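You operate a simulated robot arm through the tools that you are given. There is no shell and no other tool.

You are at the controls of a simulated robot arm. One attempt, no reset.

## Task
Jog slowly to the sharp picture, press mark, then home the carriage fast.
Fine: speed 1 to jog, speed 3 to home; no scan; the lens stays put.

Only the result counts: the job must be done as asked and must still hold three seconds after the hand-in. Knocking over, shifting, dropping, spilling or breaking anything else fails it.

## Robot
A 5-joint arm with a two-finger parallel gripper, fixed in place. Base frame: the origin is at the foot of the arm, x ahead of it, y to its left, z up. Lengths are in mm, angles in degrees, forces in N, time in s.
It reaches about 1134 mm from its shoulder. Its first joint turns from -149.0 to 149.0 degrees. Payload 1.57 kg.
The TCP is the grasp point between the finger pads, 30 mm short of the fingertips. In the tool frame z runs along the fingers and y along their closing line. Largest opening 110 mm; finger width 24, thickness 12; the body of the gripper, 48 by 112 mm, starts 78 mm behind the TCP.
Orientation is told as [roll, pitch, yaw] about the base's x, y, z axes, in that order, counted from this pose: with the fingers straight down and closing along the base's y, the tool's x points along the base's -x, its y along +y and its z along -z.

## Interface
- The arm moves only by the tool apply_moves. Its argument "targets" is a list of rows, each an object of numbers (a shift or turn left out is 0, a gripper value left out holds the last): "dx", "dy", "dz": the shift along the tool's x, y, z in mm; "ax", "ay", "az": the turn, a rotation vector about the tool's x, y, z in degrees; "hand": the closure in counts, from 0 (fully open) to 255 (shut). In form: [{"dx": .., "dy": .., "dz": .., "ax": .., "ay": .., "az": .., "hand": ..}, ...]. A call has 1 to 20 rows; each row shifts and turns the commanded pose from where the row before left it, along the tool's axes as they then stand. A row lasts 0.2 s, in which the tool goes at most 50 mm and 8.6 degrees; a call with a longer step from one row to the next is refused whole, and so is a gripper value outside its range. A pose out of reach is approached as far as the arm can. The call stops where the force on the tool passes 40 N (or 10 N more than at its start, if that is more) or the arm is blocked; 0.2 s more then pass. Each finger travels about 153 mm/s and halts on what it meets, pressing with about 24 N; the grip force reading is that of the motor and also rises with nothing between the fingers. The clock runs only during rows and for 0.2 s after the last one: add rows that do not move to give the fingers time. The reply holds the time, the measured pose of the TCP, the force on the tool along the base axes, the opening and the grip force, in the units named above and with some noise, with the torque about the TCP (base axes, N m) and any sound that the robot's microphone picked up.
- Cameras (640 x 400 px; columns grow to the right, rows downward): "scene" is fixed at [48.9, -501, 1624.4]; the picture's right is [-0.98, -0.18, 0.00], its down [-0.15, 0.82, -0.55] and it looks along [0.10, -0.54, -0.84] (base axes); focal length 245 px, centre (320, 200). "wrist" rides on the gripper at [70, 16, -141] in the tool frame; the picture's right is [-0.23, 0.97, 0.00], its down [-0.85, -0.20, -0.48] and it looks along [-0.47, -0.11, 0.88] (tool axes); focal length 222 px, centre (320, 200). There is no depth. A picture from a camera that has moved, and an enlarged one, comes with that camera's place and axes in the base frame and with its lens.
- get_image(camera): a new picture of that camera. The clock stands still meanwhile.
- raise_lower(by): slides the trunk up (or, below 0, down) by that many mm; the arm rides with it, the base frame stays. It gives what a move gives, with no picture.
- enlarge(camera, box): a new picture of the part [left, top, right, bottom] of that camera's present view, enlarged. The clock stands still meanwhile.
- job_done(): hands the job in; it is judged then, once.

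Places have to be worked out from the pictures, the camera data and where the tool is seen. Open the gripper and draw the arm clear of the work before you hand the job in, unless the task says otherwise.

The tools are called after ">>>" by a JSON object that holds its "op" and its "data". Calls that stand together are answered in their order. apply_moves: Moves the arm, as the interface text tells. Its arguments: {"type":"object","properties":{"targets":{"type":"array"}},"required":["targets"]} The other tools are called the same way: raise_lower (by) slides the trunk up or down; get_image (camera) takes a picture; enlarge (camera, box) takes an enlarged picture of a part of a camera's view; job_done () hands the job in.

At the start:

```text
time_s: 0.0
tool_pos: [331.9, -487.4, 1153.4]
tcp_rot: [0.0, 0.1, -0.1]
ft_force: [-0.1, -0.4, 0.1]
ft_torque: [0.0, 0.03, -0.03]
gripper_width: 110.2
gripper_force: 0.1
trunk travel left (down, up): [-886.0, 84.0]
```

scene: 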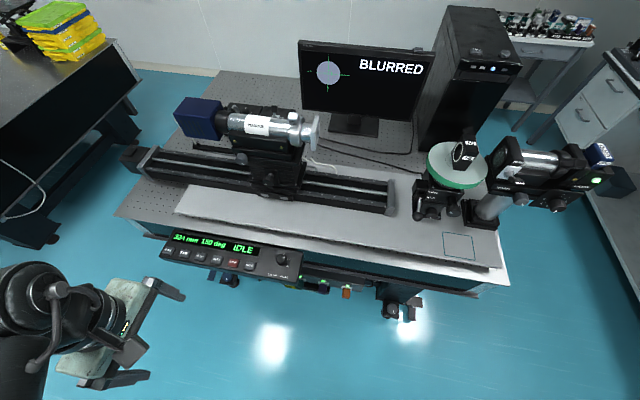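
wrist: 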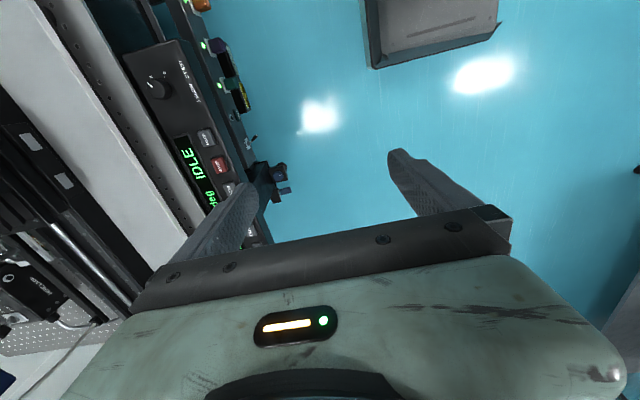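

The scene shows a control panel with a display, six buttons and a knob, plus a monitor reading "BLURRED". I'll enlarge the panel, the monitor and the stage to read the labels.

>>> {"op": "enlarge", "data": {"camera": "scene", "box": [150, 220, 330, 300]}}

>>> {"op": "enlarge", "data": {"camera": "scene", "box": [290, 30, 450, 140]}}

>>> {"op": "enlarge", "data": {"camera": "wrist", "box": [110, 0, 300, 260]}}

>>> {"op": "enlarge", "data": {"camera": "scene", "box": [110, 90, 420, 240]}}

>>> {"op": "enlarge", "data": {"camera": "scene", "box": [390, 110, 640, 330]}}

```text
3.56 times, centred on (240, 260) of scene
camera zoom: at [48.9, -501.0, 1624.4], right [-0.98, -0.18, 0.0], down [-0.15, 0.82, -0.55], along [0.1, -0.54, -0.84], focal length 870 px, centre (604, -13)
```

zoom: 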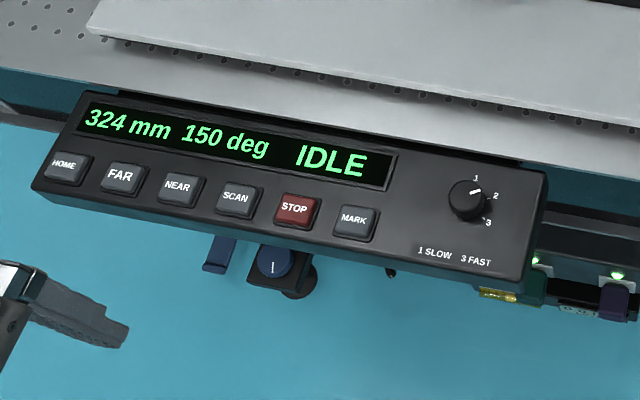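

```text
3.64 times, centred on (370, 85) of scene
camera zoom: at [48.9, -501.0, 1624.4], right [-0.98, -0.18, 0.0], down [-0.15, 0.82, -0.55], along [0.1, -0.54, -0.84], focal length 890 px, centre (138, 618)
```

zoom: 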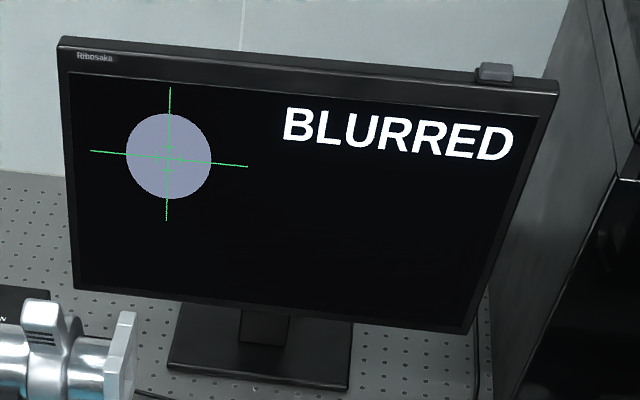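

```text
1.54 times, centred on (205, 130) of wrist
camera zoom: at [263.0, -469.8, 1292.9], right [0.23, 0.97, 0.0], down [0.85, -0.2, 0.48], along [0.47, -0.11, -0.88], focal length 342 px, centre (497, 308)
```

zoom: 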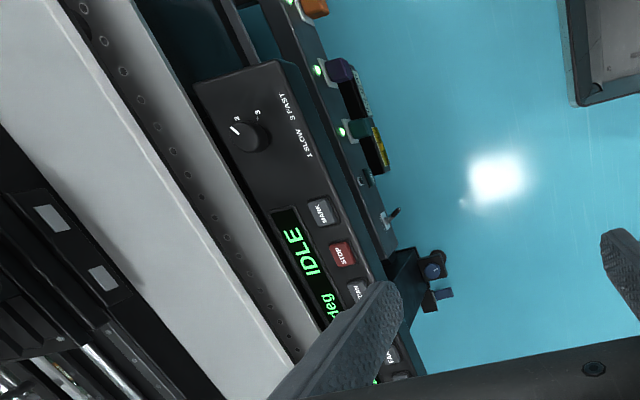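

```text
2.06 times, centred on (265, 165) of scene
camera zoom: at [48.9, -501.0, 1624.4], right [-0.98, -0.18, 0.0], down [-0.15, 0.82, -0.55], along [0.1, -0.54, -0.84], focal length 505 px, centre (434, 272)
```

zoom: 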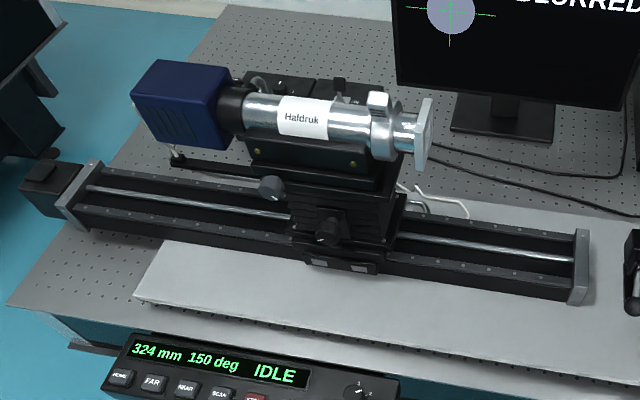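

```text
1.82 times, centred on (515, 220) of scene
camera zoom: at [48.9, -501.0, 1624.4], right [-0.98, -0.18, 0.0], down [-0.15, 0.82, -0.55], along [0.1, -0.54, -0.84], focal length 445 px, centre (-34, 164)
```

zoom: 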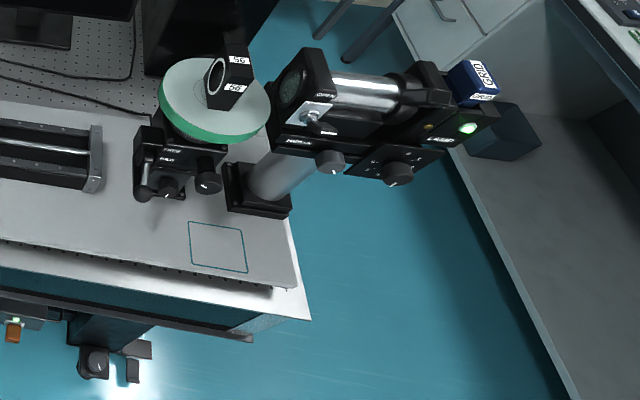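

The panel looks to sit near x 200–600, y −740, z 880, facing up and towards +y. I'll move to a height above it and spin the tool so the wrist camera looks at it from the front.

>>> {"op": "apply_moves", "data": {"targets": [{"dx": -16, "dy": -38, "dz": 17}, {"dx": -16, "dy": -38, "dz": 17}, {"dx": -16, "dy": -38, "dz": 17}, {"az": 8.2}, {"az": 8.2}, {"az": 8.2}, {"az": 8.2}, {"az": 8.2}, {"az": 8.2}, {"az": 8.2}, {"az": 8.2}, {"az": 8.2}, {"az": 8.2}, {"az": 8.0}]}}

>>> {"op": "get_image", "data": {"camera": "wrist"}}

>>> {"op": "get_image", "data": {"camera": "scene"}}

```text
time_s: 3.0
tool_pos: [380.7, -600.5, 1152.0]
tcp_rot: [-0.1, 0.0, -90.2]
ft_force: [-0.1, 0.0, 0.1]
ft_torque: [0.02, -0.01, 0.01]
gripper_width: 110.0
gripper_force: 0.1
out of reach, approached as far as the arm can: row 1, 2, 3
trunk travel left (down, up): [-886.0, 84.0]
```

```text
taken
camera wrist: at [397.4, -530.4, 1292.8], right [0.97, -0.23, 0.0], down [-0.2, -0.85, 0.48], along [-0.11, -0.47, -0.88], focal length 222 px, centre (320, 200)
```

wrist: 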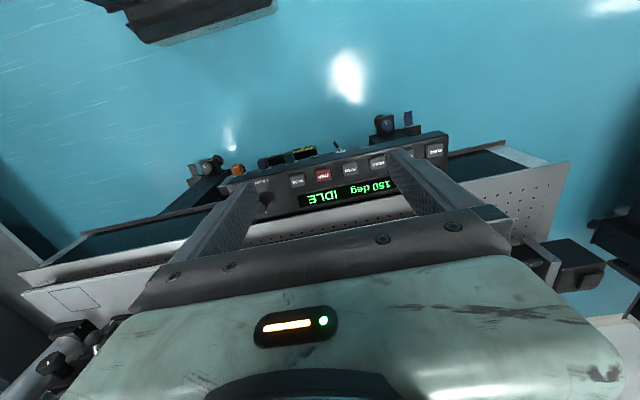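

```text
taken
```

scene: 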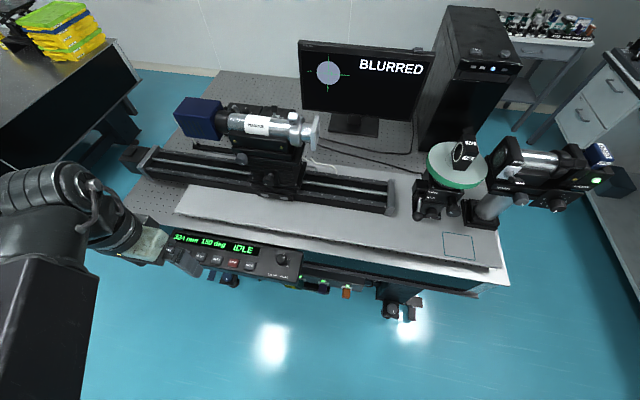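

The downward part of the move was out of reach at this trunk height, with the tool held at z 1152. I'll lower the trunk 150 mm, which carries the arm down with clearance over the panel, then look again.

>>> {"op": "raise_lower", "data": {"by": -150}}

>>> {"op": "get_image", "data": {"camera": "wrist"}}

>>> {"op": "get_image", "data": {"camera": "scene"}}

```text
time_s: 4.8
tool_pos: [380.3, -601.4, 1001.8]
tcp_rot: [0.1, 0.0, -89.9]
ft_force: [-0.6, 0.0, 0.1]
ft_torque: [0.01, 0.0, 0.02]
gripper_width: 109.8
gripper_force: 0.0
trunk travel left (down, up): [-736.0, 234.0]
```

```text
taken
camera wrist: at [397.2, -530.3, 1142.9], right [0.97, -0.23, 0.0], down [-0.2, -0.85, 0.48], along [-0.11, -0.47, -0.88], focal length 222 px, centre (320, 200)
```

wrist: 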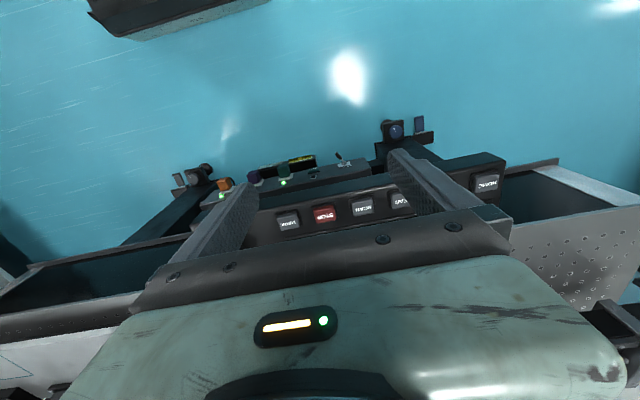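

```text
taken
```

scene: 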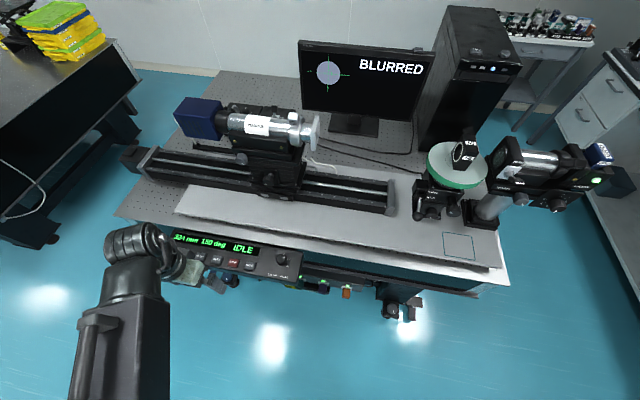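

Now I'll zoom in on the buttons to get precise pixel positions for triangulation.

>>> {"op": "enlarge", "data": {"camera": "wrist", "box": [250, 130, 530, 270]}}

>>> {"op": "enlarge", "data": {"camera": "scene", "box": [160, 225, 310, 300]}}

```text
2.29 times, centred on (390, 200) of wrist
camera zoom: at [397.2, -530.3, 1142.9], right [0.97, -0.23, 0.0], down [-0.2, -0.85, 0.48], along [-0.11, -0.47, -0.88], focal length 508 px, centre (160, 200)
```

zoom: 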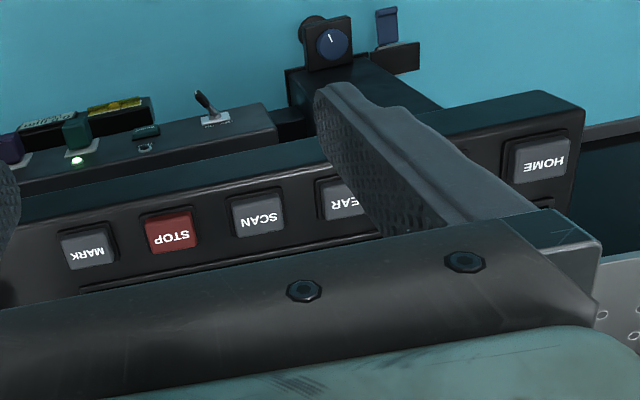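

```text
4.27 times, centred on (235, 262) of scene
camera zoom: at [48.9, -501.0, 1624.4], right [-0.98, -0.18, 0.0], down [-0.15, 0.82, -0.55], along [0.1, -0.54, -0.84], focal length 1044 px, centre (683, -67)
```

zoom: 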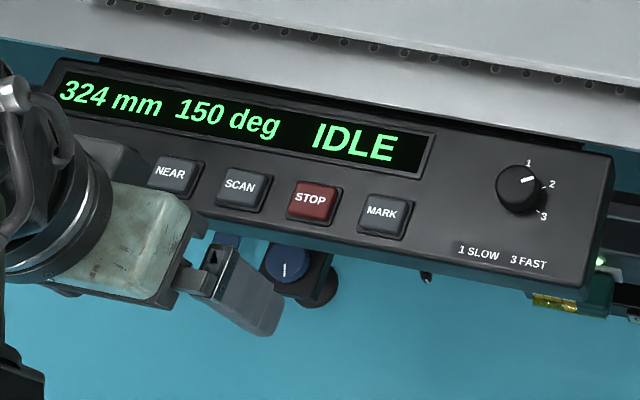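

The fits put MARK at about (308,−702,870) and HOME at about (590,−705,866), so the panel runs along x with 56 mm button spacing. The speed knob appears to point at 2. I'll close the fingers and shift towards −x to see the knob and judge the panel's tilt.

>>> {"op": "apply_moves", "data": {"targets": [{"dy": -35, "hand": 255}, {"dy": -35}, {"dy": 0}, {"dy": 0}]}}

>>> {"op": "get_image", "data": {"camera": "wrist"}}

>>> {"op": "enlarge", "data": {"camera": "wrist", "box": [140, 140, 340, 265]}}

```text
time_s: 5.8
tool_pos: [310.1, -601.8, 1001.7]
tcp_rot: [0.0, 0.0, -90.0]
ft_force: [1.0, 0.2, 0.1]
ft_torque: [0.0, -0.02, -0.01]
gripper_width: 0.1
gripper_force: 21.4
trunk travel left (down, up): [-736.0, 234.0]
```

```text
taken
camera wrist: at [326.0, -532.1, 1142.8], right [0.97, -0.23, 0.0], down [-0.2, -0.85, 0.48], along [-0.11, -0.47, -0.88], focal length 222 px, centre (320, 200)
```

wrist: 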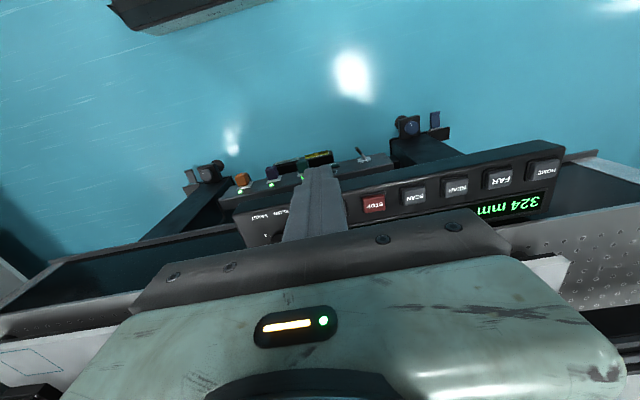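

```text
3.20 times, centred on (240, 202) of wrist
camera zoom: at [326.0, -532.1, 1142.8], right [0.97, -0.23, 0.0], down [-0.2, -0.85, 0.48], along [-0.11, -0.47, -0.88], focal length 711 px, centre (576, 192)
```

zoom: 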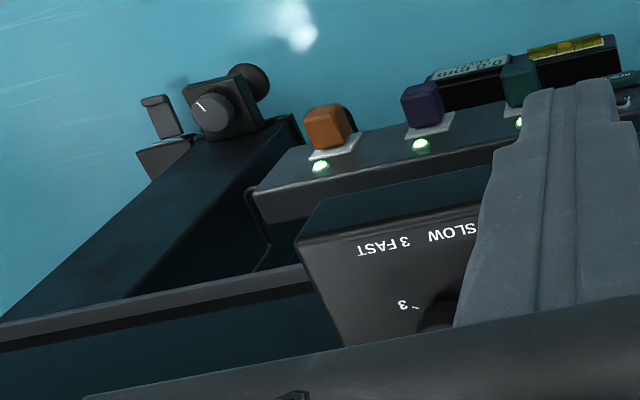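

The gripper hides the knob from this spot. I'll move 80 mm forwards, staying 100 mm above the panel, so the knob appears to the left of the fingers.

>>> {"op": "apply_moves", "data": {"targets": [{"dx": -40}, {"dx": -40}, {"dx": 0}]}}

>>> {"op": "get_image", "data": {"camera": "wrist"}}

>>> {"op": "enlarge", "data": {"camera": "wrist", "box": [200, 140, 360, 240]}}

>>> {"op": "enlarge", "data": {"camera": "wrist", "box": [320, 90, 640, 290]}}

```text
time_s: 6.5
tool_pos: [310.1, -680.5, 1002.2]
tcp_rot: [0.0, 0.0, -90.0]
ft_force: [0.4, -0.6, -0.2]
ft_torque: [0.0, -0.01, -0.01]
gripper_width: 0.0
gripper_force: 21.5
trunk travel left (down, up): [-736.0, 234.0]
```

```text
taken
camera wrist: at [326.4, -610.8, 1142.8], right [0.97, -0.23, 0.0], down [-0.2, -0.86, 0.48], along [-0.11, -0.47, -0.88], focal length 222 px, centre (320, 200)
```

wrist: 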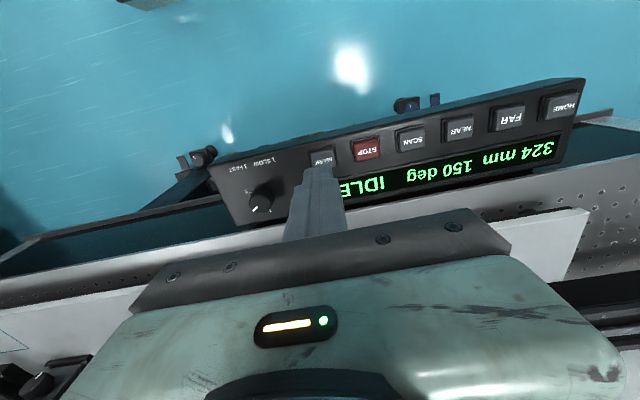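

```text
4.00 times, centred on (280, 190) of wrist
camera zoom: at [326.4, -610.8, 1142.8], right [0.97, -0.23, 0.0], down [-0.2, -0.86, 0.48], along [-0.11, -0.47, -0.88], focal length 888 px, centre (480, 240)
```

zoom: 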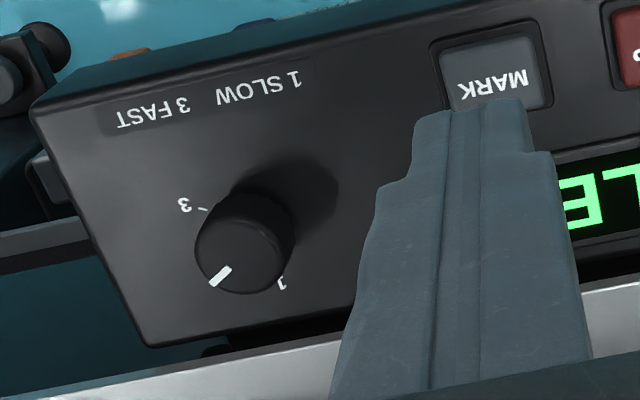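

```text
2.00 times, centred on (480, 190) of wrist
camera zoom: at [326.4, -610.8, 1142.8], right [0.97, -0.23, 0.0], down [-0.2, -0.86, 0.48], along [-0.11, -0.47, -0.88], focal length 444 px, centre (0, 220)
```

zoom: 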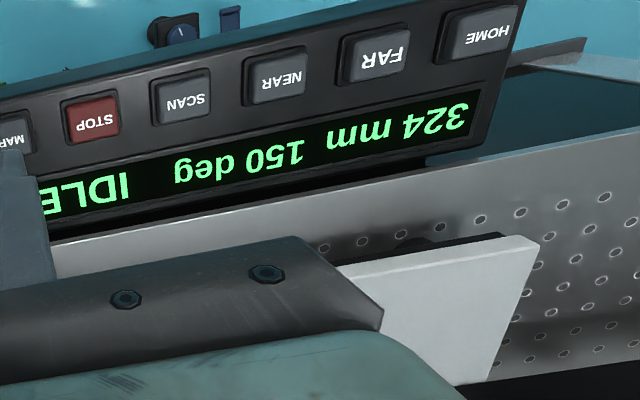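

The knob points at 2, and its labels sit at about 0°, 60° and 120° around an axis near (215,−738). The panel face looks close to horizontal at z≈856, with the knob top at about 886. I'll move above the knob with the fingers partly open.

>>> {"op": "apply_moves", "data": {"targets": [{"dx": -19.2, "dy": -31.7, "dz": 14, "hand": 110}, {"dx": -19.2, "dy": -31.7, "dz": 14}, {"dx": -19.2, "dy": -31.7, "dz": 14}, {"dx": 0}, {"dx": 0}]}}

>>> {"op": "get_image", "data": {"camera": "wrist"}}

>>> {"op": "enlarge", "data": {"camera": "wrist", "box": [240, 120, 400, 220]}}

>>> {"op": "enlarge", "data": {"camera": "scene", "box": [220, 190, 340, 290]}}

```text
time_s: 7.8
tool_pos: [216.5, -739.5, 1002.9]
tcp_rot: [0.0, 0.0, -90.0]
ft_force: [0.2, 0.1, 0.8]
ft_torque: [0.0, -0.04, 0.04]
gripper_width: 62.3
gripper_force: 0.0
out of reach, approached as far as the arm can: row 1, 2, 3
trunk travel left (down, up): [-736.0, 234.0]
```

```text
taken
camera wrist: at [232.4, -668.4, 1142.9], right [0.97, -0.23, 0.0], down [-0.2, -0.85, 0.48], along [-0.11, -0.47, -0.88], focal length 222 px, centre (320, 200)
```

wrist: 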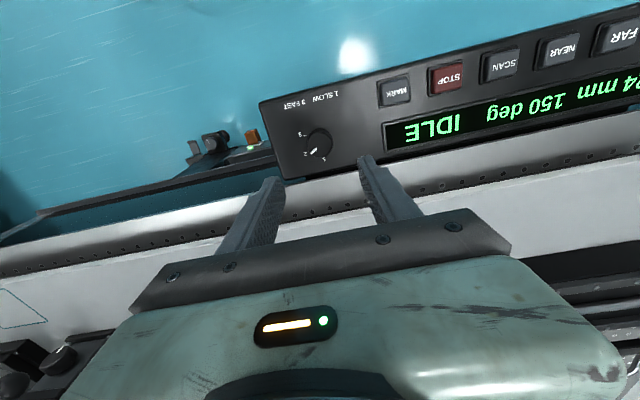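

```text
4.00 times, centred on (320, 170) of wrist
camera zoom: at [232.4, -668.4, 1142.9], right [0.97, -0.23, 0.0], down [-0.2, -0.85, 0.48], along [-0.11, -0.47, -0.88], focal length 888 px, centre (320, 320)
```

zoom: 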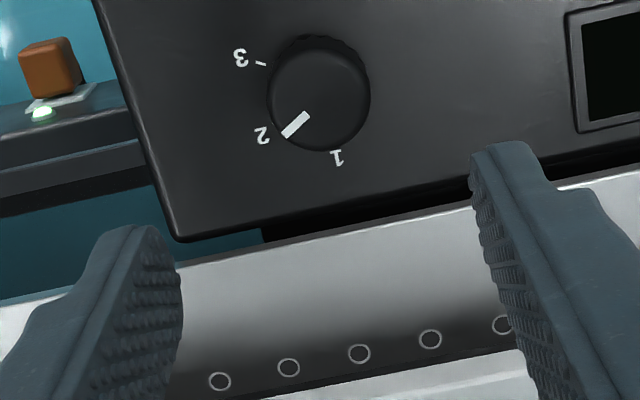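

```text
4.00 times, centred on (280, 240) of scene
camera zoom: at [48.9, -501.0, 1624.4], right [-0.98, -0.18, 0.0], down [-0.15, 0.82, -0.55], along [0.1, -0.54, -0.84], focal length 979 px, centre (480, 40)
```

zoom: 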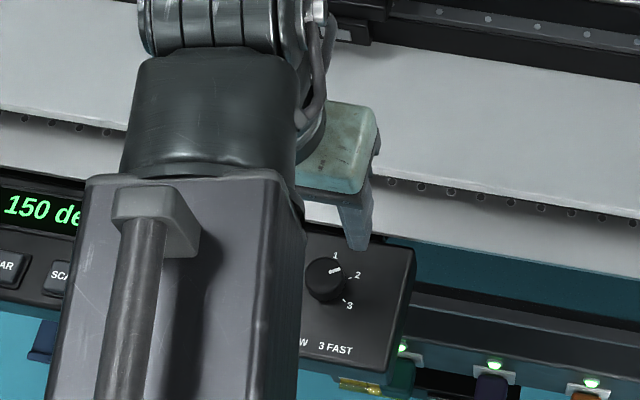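

The knob axis now fits (216,−736.7), with the knob about 30 mm in diameter. The arm can't go lower at this trunk height, so I'll raise the tool and then drop the trunk, which gives the arm room for the fine descent.

>>> {"op": "apply_moves", "data": {"targets": [{"dx": 2.8, "dz": -40}, {"dz": -40}, {"dz": 0}]}}

>>> {"op": "raise_lower", "data": {"by": -130}}

```text
time_s: 8.6
tool_pos: [214.9, -734.9, 1002.4]
tcp_rot: [0.0, -0.1, -89.9]
ft_force: [0.3, 0.0, -0.3]
ft_torque: [-0.02, 0.02, -0.02]
gripper_width: 62.5
gripper_force: 0.2
out of reach, approached as far as the arm can: row 1, 2
trunk travel left (down, up): [-736.0, 234.0]
```

```text
time_s: 9.8
tool_pos: [215.1, -733.9, 896.3]
tcp_rot: [0.0, -0.4, -90.0]
ft_force: [-2.4, 10.8, 38.0]
ft_torque: [0.76, 0.14, 0.07]
gripper_width: 61.9
gripper_force: 0.0
trunk travel left (down, up): [-626.0, 344.0]
stopped: the force on the tool passed its limit at 105 N (the readings are from after the stop); the commanded pose is now the measured one
```

The trunk descent stopped on contact with the fingertips at about z 866, and it appears only the trunk changes height. I'll raise the trunk right away to release the force and inspect.

>>> {"op": "raise_lower", "data": {"by": 8}}

>>> {"op": "get_image", "data": {"camera": "wrist"}}

>>> {"op": "enlarge", "data": {"camera": "wrist", "box": [240, 120, 400, 220]}}

>>> {"op": "enlarge", "data": {"camera": "scene", "box": [160, 190, 340, 310]}}

```text
time_s: 10.3
tool_pos: [216.0, -737.0, 901.2]
tcp_rot: [0.0, -0.6, -90.0]
ft_force: [0.0, 0.3, -0.1]
ft_torque: [0.01, 0.01, -0.02]
gripper_width: 62.3
gripper_force: 0.0
trunk travel left (down, up): [-634.0, 336.0]
```

```text
taken
camera wrist: at [232.4, -666.1, 1040.5], right [0.97, -0.23, 0.0], down [-0.2, -0.85, 0.49], along [-0.11, -0.47, -0.87], focal length 222 px, centre (320, 200)
```

wrist: 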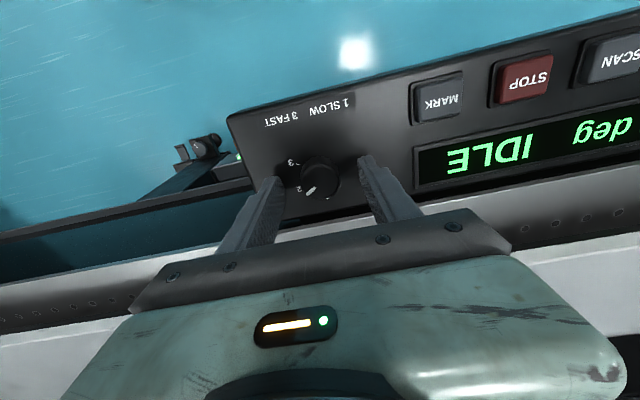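

```text
4.00 times, centred on (320, 170) of wrist
camera zoom: at [232.4, -666.1, 1040.5], right [0.97, -0.23, 0.0], down [-0.2, -0.85, 0.49], along [-0.11, -0.47, -0.87], focal length 888 px, centre (320, 320)
```

zoom: 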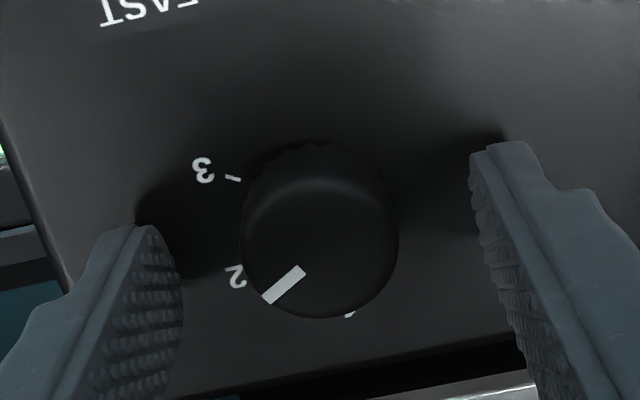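

```text
3.33 times, centred on (250, 250) of scene
camera zoom: at [48.9, -501.0, 1624.4], right [-0.98, -0.18, 0.0], down [-0.15, 0.82, -0.55], along [0.1, -0.54, -0.84], focal length 816 px, centre (553, 33)
```

zoom: 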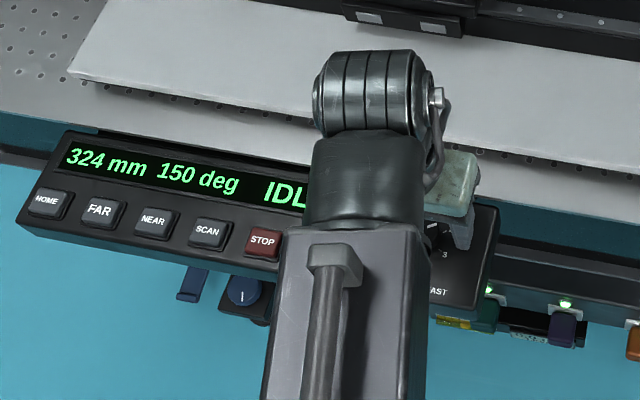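

The fingers straddle the knob, tips about 5 mm above the panel, and nothing looks disturbed. I refit the knob centre to about (216.3,−734.3), so I'll shift 2.5 mm and close on it.

>>> {"op": "apply_moves", "data": {"targets": [{"dx": 2.5}, {"dx": 0}, {"hand": 200}, {"hand": 255}, {"hand": 255}]}}

>>> {"op": "enlarge", "data": {"camera": "wrist", "box": [240, 120, 400, 220]}}

```text
time_s: 11.5
tool_pos: [217.1, -735.1, 900.9]
tcp_rot: [0.0, -0.4, -90.0]
ft_force: [5.0, -1.0, -0.4]
ft_torque: [-0.02, -0.15, 0.0]
gripper_width: 29.5
gripper_force: 38.5
trunk travel left (down, up): [-634.0, 336.0]
```

```text
4.00 times, centred on (320, 170) of wrist
camera zoom: at [233.0, -663.3, 1040.9], right [0.97, -0.23, 0.0], down [-0.2, -0.85, 0.48], along [-0.11, -0.47, -0.87], focal length 888 px, centre (320, 320)
```

zoom: 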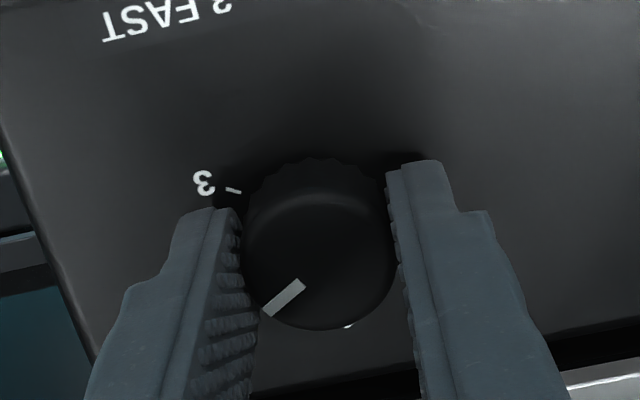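

The grip is on the knob, with 29.5 mm between the pads. I'll turn it 60° counter-clockwise seen from above, from 2 to 1.

>>> {"op": "apply_moves", "data": {"targets": [{"az": -7.5}, {"az": -7.5}, {"az": -7.5}, {"az": -7.5}, {"az": -7.5}, {"az": -7.5}, {"az": -7.5}, {"az": -7.5}, {"az": 0}]}}

>>> {"op": "get_image", "data": {"camera": "wrist"}}

>>> {"op": "enlarge", "data": {"camera": "wrist", "box": [240, 120, 400, 220]}}

```text
time_s: 13.5
tool_pos: [217.6, -734.8, 902.0]
tcp_rot: [-0.4, -0.3, -29.8]
ft_force: [12.8, -3.1, 4.7]
ft_torque: [0.03, -1.14, -0.46]
gripper_width: 29.5
gripper_force: 39.2
trunk travel left (down, up): [-634.0, 336.0]
```

```text
taken
camera wrist: at [165.0, -683.6, 1041.1], right [0.68, 0.73, -0.01], down [0.64, -0.6, 0.48], along [0.35, -0.33, -0.88], focal length 222 px, centre (320, 200)
```

wrist: 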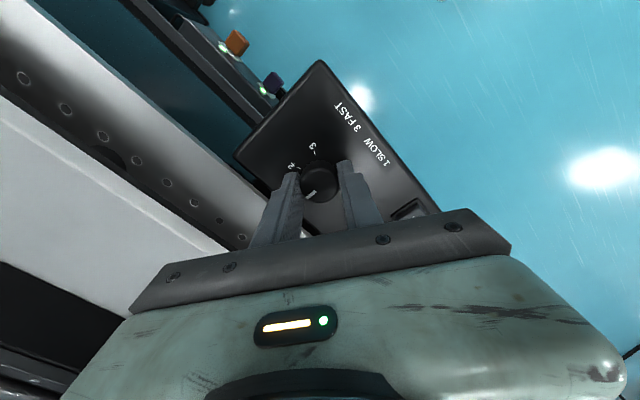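

```text
4.00 times, centred on (320, 170) of wrist
camera zoom: at [165.0, -683.6, 1041.1], right [0.68, 0.73, -0.01], down [0.64, -0.6, 0.48], along [0.35, -0.33, -0.88], focal length 888 px, centre (320, 320)
```

zoom: 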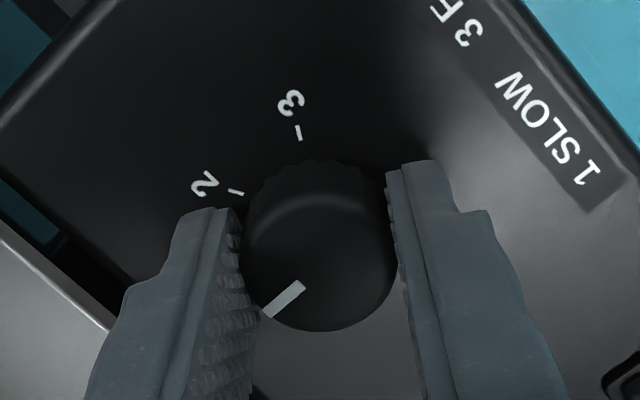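

The knob turned with the fingers and the pointer has moved 60°, which should be the 1 mark. I'll open the fingers, raise the trunk clear and check.

>>> {"op": "apply_moves", "data": {"targets": [{"hand": 110}, {"hand": 110}, {"hand": 110}]}}

>>> {"op": "raise_lower", "data": {"by": 45}}

>>> {"op": "get_image", "data": {"camera": "wrist"}}

>>> {"op": "enlarge", "data": {"camera": "wrist", "box": [240, 120, 400, 220]}}

```text
time_s: 14.3
tool_pos: [215.3, -733.9, 900.9]
tcp_rot: [-0.3, -0.1, -29.9]
ft_force: [0.2, -0.6, -1.3]
ft_torque: [-0.03, 0.01, -0.02]
gripper_width: 62.6
gripper_force: 0.0
trunk travel left (down, up): [-634.0, 336.0]
```

```text
time_s: 15.2
tool_pos: [216.1, -733.4, 945.8]
tcp_rot: [-0.4, -0.2, -30.0]
ft_force: [0.2, 0.4, -0.8]
ft_torque: [-0.01, 0.0, -0.03]
gripper_width: 62.6
gripper_force: 0.0
trunk travel left (down, up): [-679.0, 291.0]
```

```text
taken
camera wrist: at [163.9, -683.8, 1086.1], right [0.68, 0.73, -0.01], down [0.64, -0.6, 0.48], along [0.35, -0.33, -0.88], focal length 222 px, centre (320, 200)
```

wrist: 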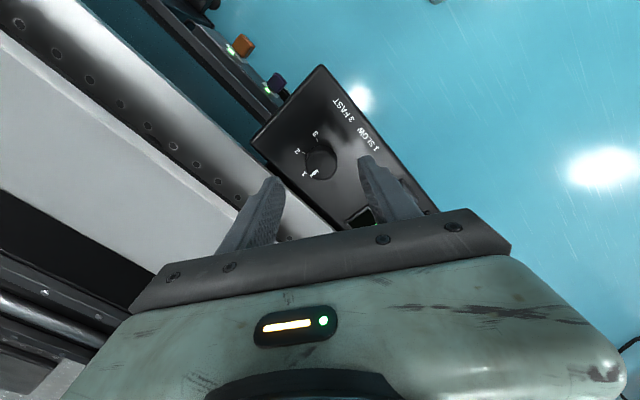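

```text
4.00 times, centred on (320, 170) of wrist
camera zoom: at [163.9, -683.8, 1086.1], right [0.68, 0.73, -0.01], down [0.64, -0.6, 0.48], along [0.35, -0.33, -0.88], focal length 888 px, centre (320, 320)
```

zoom: 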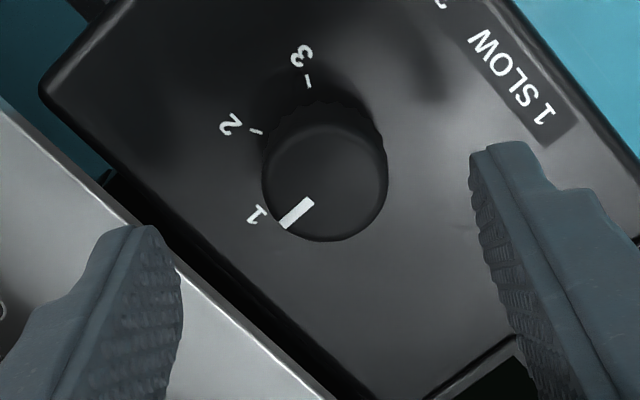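

The knob is on 1. I'll close the fingers, spin back to yaw −90 and move above the NEAR button at about (478,−702).

>>> {"op": "apply_moves", "data": {"targets": [{"az": 7.5, "hand": 255}, {"az": 7.5}, {"az": 7.5}, {"az": 7.5}, {"az": 7.5}, {"az": 7.5}, {"az": 7.5}, {"az": 7.5}, {"dy": 43.6, "dx": 5.2}, {"dy": 43.6, "dx": 5.2}, {"dy": 43.6, "dx": 5.2}, {"dy": 43.6, "dx": 5.2}, {"dy": 43.6, "dx": 5.2}, {"dy": 43.6, "dx": 5.2}, {"dy": 0}]}}

>>> {"op": "get_image", "data": {"camera": "wrist"}}

>>> {"op": "get_image", "data": {"camera": "scene"}}

>>> {"op": "enlarge", "data": {"camera": "wrist", "box": [240, 100, 400, 200]}}

```text
time_s: 18.4
tool_pos: [477.7, -701.4, 945.6]
tcp_rot: [0.0, -0.4, -90.0]
ft_force: [0.1, 0.3, 0.1]
ft_torque: [0.01, 0.02, -0.02]
gripper_width: 0.0
gripper_force: 21.6
trunk travel left (down, up): [-679.0, 291.0]
```

```text
taken
camera wrist: at [494.9, -630.6, 1085.9], right [0.97, -0.23, 0.0], down [-0.2, -0.85, 0.49], along [-0.11, -0.47, -0.87], focal length 222 px, centre (320, 200)
```

wrist: 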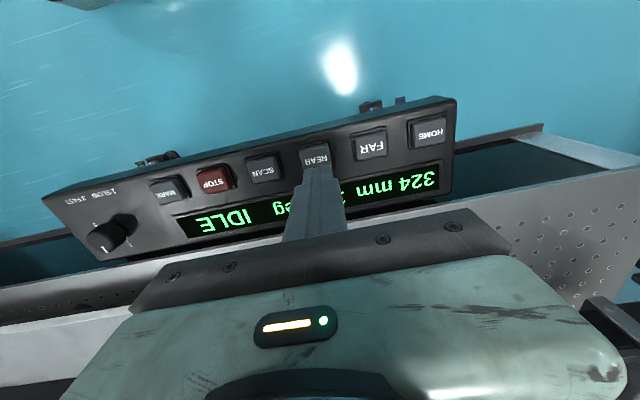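

```text
taken
```

scene: 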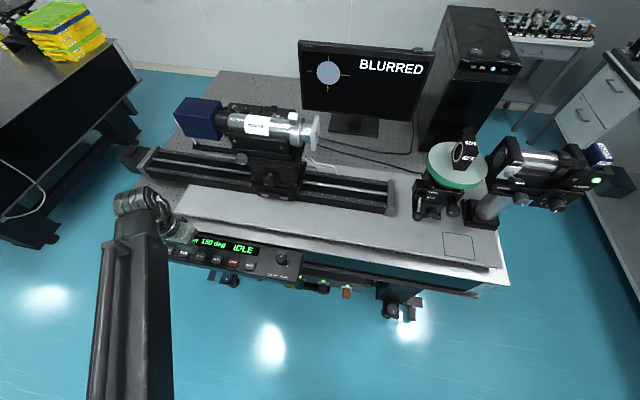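

```text
4.00 times, centred on (320, 150) of wrist
camera zoom: at [494.9, -630.6, 1085.9], right [0.97, -0.23, 0.0], down [-0.2, -0.85, 0.49], along [-0.11, -0.47, -0.87], focal length 888 px, centre (320, 400)
```

zoom: 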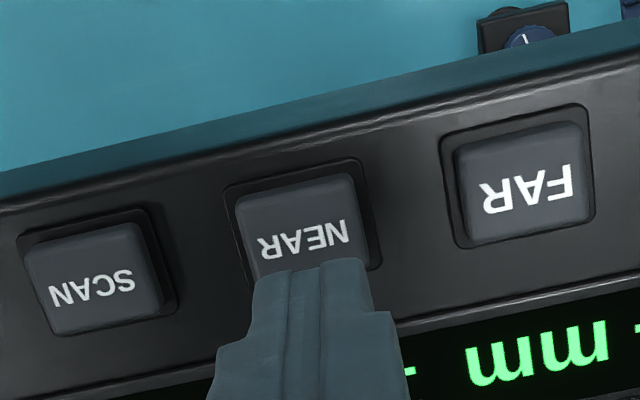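

The button face refines to about (476.5,−698.5). I'll nudge the tip over its centre and lower the trunk to just above the button.

>>> {"op": "apply_moves", "data": {"targets": [{"dx": 2.5, "dy": -1}, {"dx": 0}]}}

>>> {"op": "raise_lower", "data": {"by": -36}}

>>> {"op": "get_image", "data": {"camera": "wrist"}}

>>> {"op": "enlarge", "data": {"camera": "wrist", "box": [240, 120, 400, 220]}}

```text
time_s: 19.0
tool_pos: [476.9, -698.4, 945.9]
tcp_rot: [-0.1, -0.4, -89.9]
ft_force: [-0.3, 0.8, 0.4]
ft_torque: [0.0, 0.01, -0.04]
gripper_width: 0.0
gripper_force: 21.8
trunk travel left (down, up): [-679.0, 291.0]
```

```text
time_s: 19.8
tool_pos: [476.6, -700.3, 909.8]
tcp_rot: [0.0, -0.4, -90.0]
ft_force: [0.0, 0.0, -0.1]
ft_torque: [-0.01, 0.01, 0.0]
gripper_width: 0.0
gripper_force: 21.3
trunk travel left (down, up): [-643.0, 327.0]
```

```text
taken
camera wrist: at [493.1, -628.2, 1049.9], right [0.97, -0.23, 0.0], down [-0.2, -0.85, 0.49], along [-0.11, -0.47, -0.87], focal length 222 px, centre (320, 200)
```

wrist: 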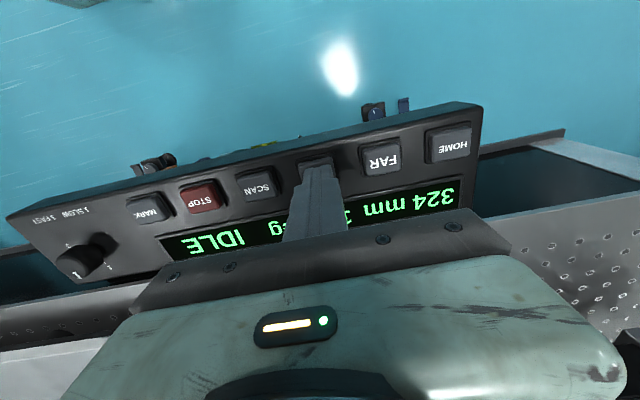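

```text
4.00 times, centred on (320, 170) of wrist
camera zoom: at [493.1, -628.2, 1049.9], right [0.97, -0.23, 0.0], down [-0.2, -0.85, 0.49], along [-0.11, -0.47, -0.87], focal length 888 px, centre (320, 320)
```

zoom: 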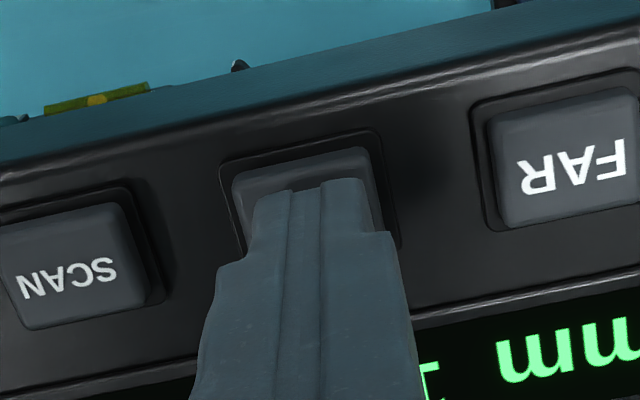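

The tip is centred over NEAR, a few millimetres above it. I'll lower in small steps and watch the force and the sound.

>>> {"op": "raise_lower", "data": {"by": -4}}

>>> {"op": "enlarge", "data": {"camera": "scene", "box": [160, 200, 340, 310]}}

```text
time_s: 20.4
tool_pos: [476.8, -700.3, 906.3]
tcp_rot: [0.0, -0.4, -90.0]
ft_force: [-0.2, 0.3, 0.5]
ft_torque: [-0.01, -0.02, -0.01]
gripper_width: 0.0
gripper_force: 21.3
trunk travel left (down, up): [-639.0, 331.0]
```

```text
3.56 times, centred on (250, 255) of scene
camera zoom: at [48.9, -501.0, 1624.4], right [-0.98, -0.18, 0.0], down [-0.15, 0.82, -0.55], along [0.1, -0.54, -0.84], focal length 870 px, centre (569, 4)
```

zoom: 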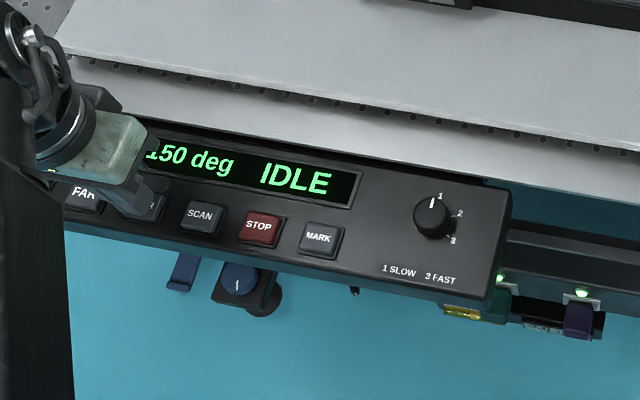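

There's no contact yet with the tip at z 876. The display's state word stays readable in the scene view, so I'll keep going down 2 mm.

>>> {"op": "raise_lower", "data": {"by": -2}}

>>> {"op": "enlarge", "data": {"camera": "scene", "box": [160, 200, 340, 310]}}

```text
time_s: 20.9
tool_pos: [478.1, -699.6, 903.5]
tcp_rot: [0.0, -0.4, -90.0]
ft_force: [0.2, -0.1, 1.2]
ft_torque: [0.0, 0.04, 0.0]
gripper_width: 0.0
gripper_force: 21.0
trunk travel left (down, up): [-637.0, 333.0]
heard: click
```

```text
3.56 times, centred on (250, 255) of scene
camera zoom: at [48.9, -501.0, 1624.4], right [-0.98, -0.18, 0.0], down [-0.15, 0.82, -0.55], along [0.1, -0.54, -0.84], focal length 870 px, centre (569, 4)
```

zoom: 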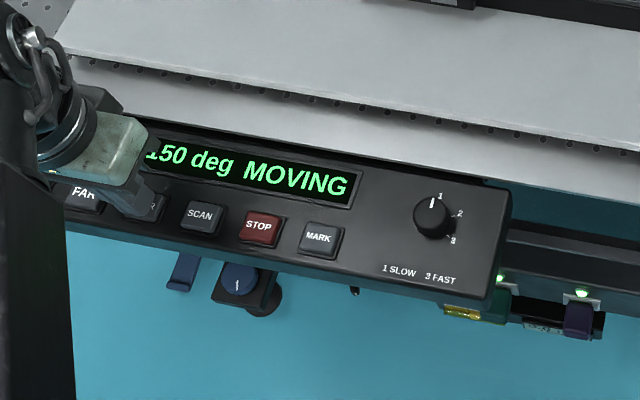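

A click was heard and the state reads MOVING. I'll hold briefly, then check the position and the picture.

>>> {"op": "apply_moves", "data": {"targets": [{"dx": 0}]}}

>>> {"op": "enlarge", "data": {"camera": "scene", "box": [290, 30, 450, 140]}}

>>> {"op": "get_image", "data": {"camera": "wrist"}}

```text
time_s: 21.3
tool_pos: [476.6, -700.0, 904.1]
tcp_rot: [-0.1, -0.3, -90.0]
ft_force: [0.7, -0.5, 1.0]
ft_torque: [0.01, -0.04, -0.02]
gripper_width: 0.1
gripper_force: 20.8
trunk travel left (down, up): [-637.0, 333.0]
```

```text
3.64 times, centred on (370, 85) of scene
camera zoom: at [48.9, -501.0, 1624.4], right [-0.98, -0.18, 0.0], down [-0.15, 0.82, -0.55], along [0.1, -0.54, -0.84], focal length 890 px, centre (138, 618)
```

zoom: 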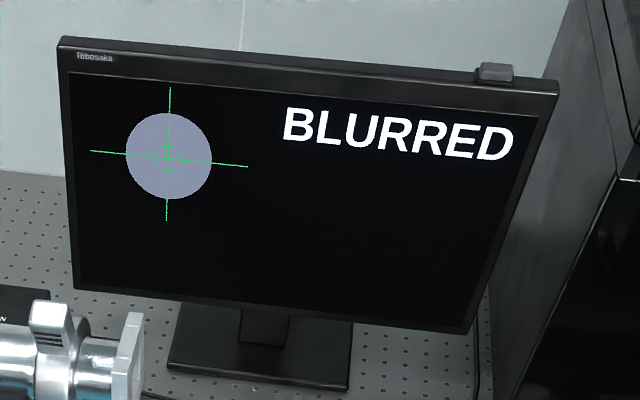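

```text
taken
camera wrist: at [493.1, -628.2, 1044.0], right [0.97, -0.23, 0.0], down [-0.2, -0.85, 0.49], along [-0.11, -0.47, -0.87], focal length 222 px, centre (320, 200)
```

wrist: 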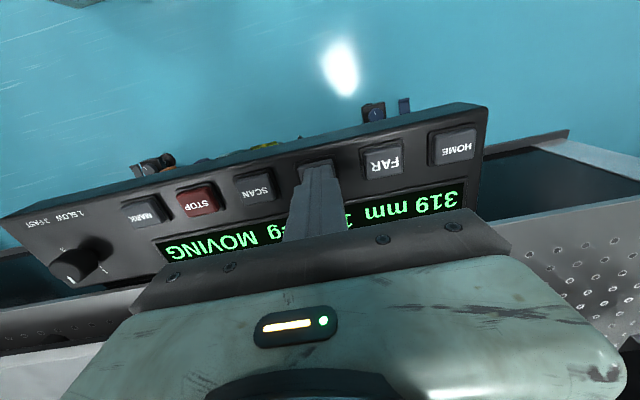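

NEAR lowers the reading, now 319 mm. I'll lift off to learn whether the jog only runs while held.

>>> {"op": "raise_lower", "data": {"by": 4}}

>>> {"op": "get_image", "data": {"camera": "wrist"}}

>>> {"op": "enlarge", "data": {"camera": "scene", "box": [290, 30, 450, 140]}}

```text
time_s: 21.8
tool_pos: [476.2, -699.5, 908.8]
tcp_rot: [0.1, -0.4, -90.0]
ft_force: [0.7, -0.4, -0.3]
ft_torque: [0.04, 0.0, -0.01]
gripper_width: 0.0
gripper_force: 21.2
trunk travel left (down, up): [-641.0, 329.0]
```

```text
taken
camera wrist: at [493.2, -628.2, 1047.9], right [0.97, -0.23, 0.0], down [-0.2, -0.85, 0.48], along [-0.11, -0.47, -0.87], focal length 222 px, centre (320, 200)
```

wrist: 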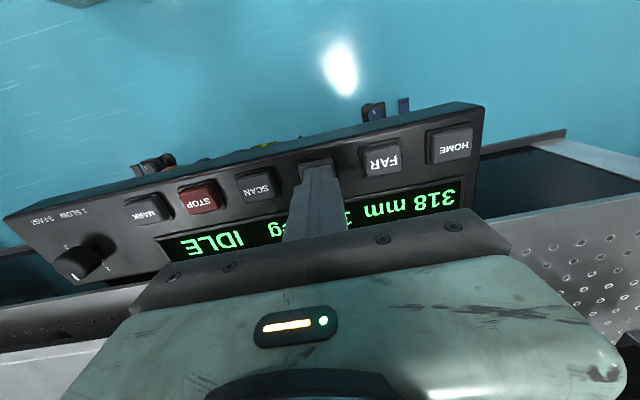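

```text
3.64 times, centred on (370, 85) of scene
camera zoom: at [48.9, -501.0, 1624.4], right [-0.98, -0.18, 0.0], down [-0.15, 0.82, -0.55], along [0.1, -0.54, -0.84], focal length 890 px, centre (138, 618)
```

zoom: 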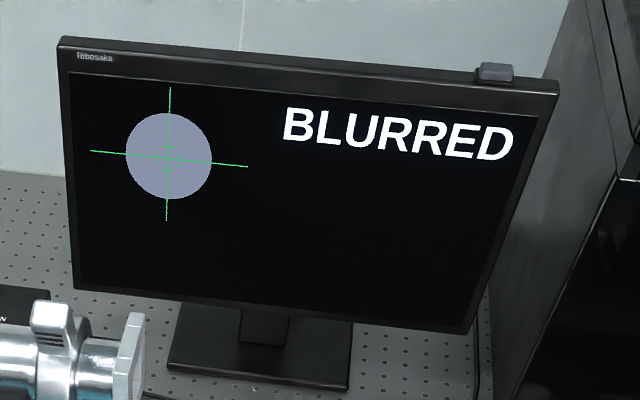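

The jog runs only while held: lifted, it reads IDLE at 318 mm, still BLURRED with no visible change in the disc. I'll look at the lens, source and carriage labels for a hint on direction.

>>> {"op": "enlarge", "data": {"camera": "scene", "box": [410, 110, 530, 230]}}

>>> {"op": "enlarge", "data": {"camera": "scene", "box": [480, 120, 620, 220]}}

>>> {"op": "enlarge", "data": {"camera": "scene", "box": [120, 90, 330, 220]}}

>>> {"op": "enlarge", "data": {"camera": "scene", "box": [300, 50, 360, 100]}}

```text
3.33 times, centred on (470, 170) of scene
camera zoom: at [48.9, -501.0, 1624.4], right [-0.98, -0.18, 0.0], down [-0.15, 0.82, -0.55], along [0.1, -0.54, -0.84], focal length 816 px, centre (-180, 300)
```

zoom: 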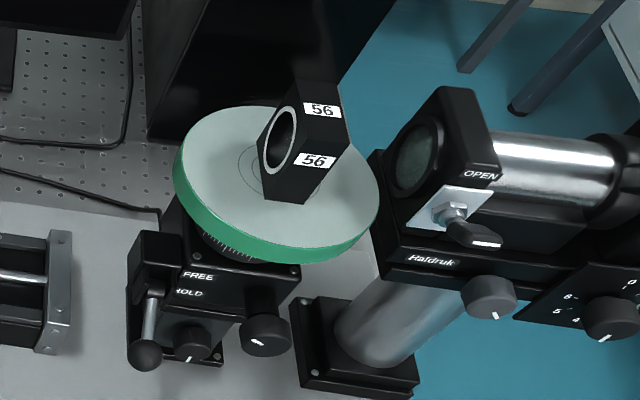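

```text
4.00 times, centred on (550, 170) of scene
camera zoom: at [48.9, -501.0, 1624.4], right [-0.98, -0.18, 0.0], down [-0.15, 0.82, -0.55], along [0.1, -0.54, -0.84], focal length 979 px, centre (-600, 320)
```

zoom: 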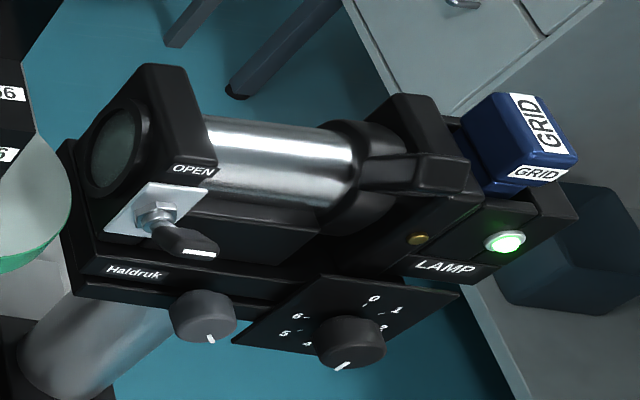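

```text
3.05 times, centred on (225, 155) of scene
camera zoom: at [48.9, -501.0, 1624.4], right [-0.98, -0.18, 0.0], down [-0.15, 0.82, -0.55], along [0.1, -0.54, -0.84], focal length 746 px, centre (610, 337)
```

zoom: 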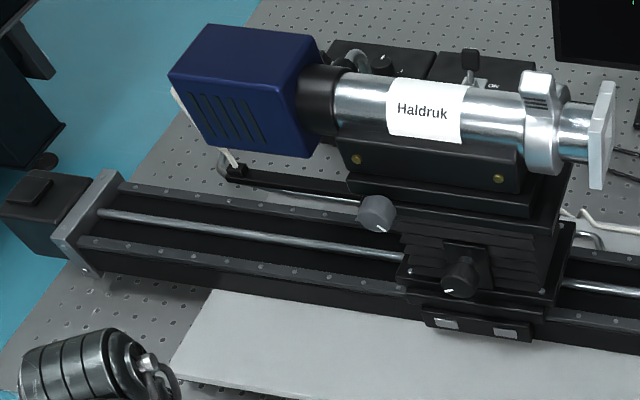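

```text
8.00 times, centred on (330, 75) of scene
camera zoom: at [48.9, -501.0, 1624.4], right [-0.98, -0.18, 0.0], down [-0.15, 0.82, -0.55], along [0.1, -0.54, -0.84], focal length 1957 px, centre (240, 1200)
```

zoom: 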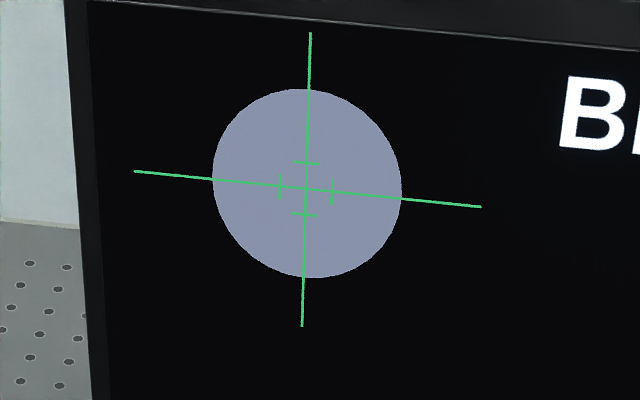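

The carriage moved towards the lens with NEAR. I'll press NEAR again and hold for a couple of seconds while watching the blur disc.

>>> {"op": "raise_lower", "data": {"by": -5}}

>>> {"op": "apply_moves", "data": {"targets": [{"dx": 0}, {"dx": 0}, {"dx": 0}, {"dx": 0}, {"dx": 0}, {"dx": 0}, {"dx": 0}, {"dx": 0}, {"dx": 0}, {"dx": 0}]}}

>>> {"op": "enlarge", "data": {"camera": "scene", "box": [300, 50, 360, 100]}}

>>> {"op": "enlarge", "data": {"camera": "wrist", "box": [150, 160, 490, 280]}}

```text
time_s: 22.3
tool_pos: [476.3, -698.8, 903.0]
tcp_rot: [0.1, -0.5, -90.0]
ft_force: [0.1, -0.2, 2.6]
ft_torque: [0.0, 0.0, -0.03]
gripper_width: 0.0
gripper_force: 21.0
trunk travel left (down, up): [-636.0, 334.0]
heard: click
```

```text
time_s: 24.5
tool_pos: [476.4, -699.8, 904.2]
tcp_rot: [-0.1, -0.5, -90.0]
ft_force: [0.1, -0.5, 2.0]
ft_torque: [0.01, 0.03, 0.0]
gripper_width: 0.1
gripper_force: 21.3
trunk travel left (down, up): [-636.0, 334.0]
```

```text
8.00 times, centred on (330, 75) of scene
camera zoom: at [48.9, -501.0, 1624.4], right [-0.98, -0.18, 0.0], down [-0.15, 0.82, -0.55], along [0.1, -0.54, -0.84], focal length 1957 px, centre (240, 1200)
```

zoom: 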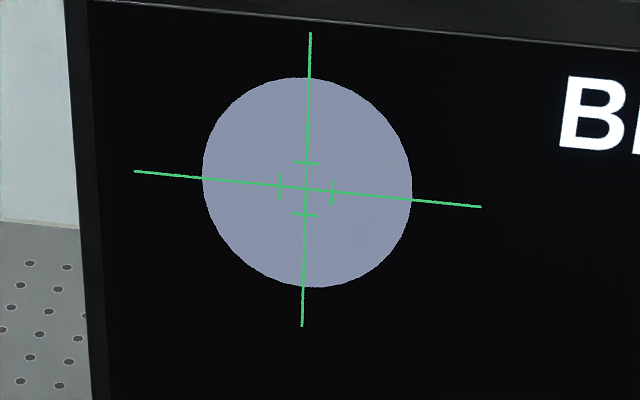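

```text
1.88 times, centred on (320, 220) of wrist
camera zoom: at [493.1, -628.1, 1043.1], right [0.97, -0.23, 0.0], down [-0.2, -0.85, 0.49], along [-0.11, -0.47, -0.87], focal length 418 px, centre (320, 162)
```

zoom: 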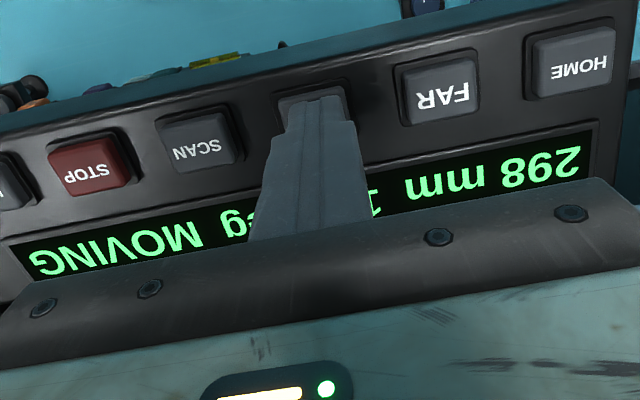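

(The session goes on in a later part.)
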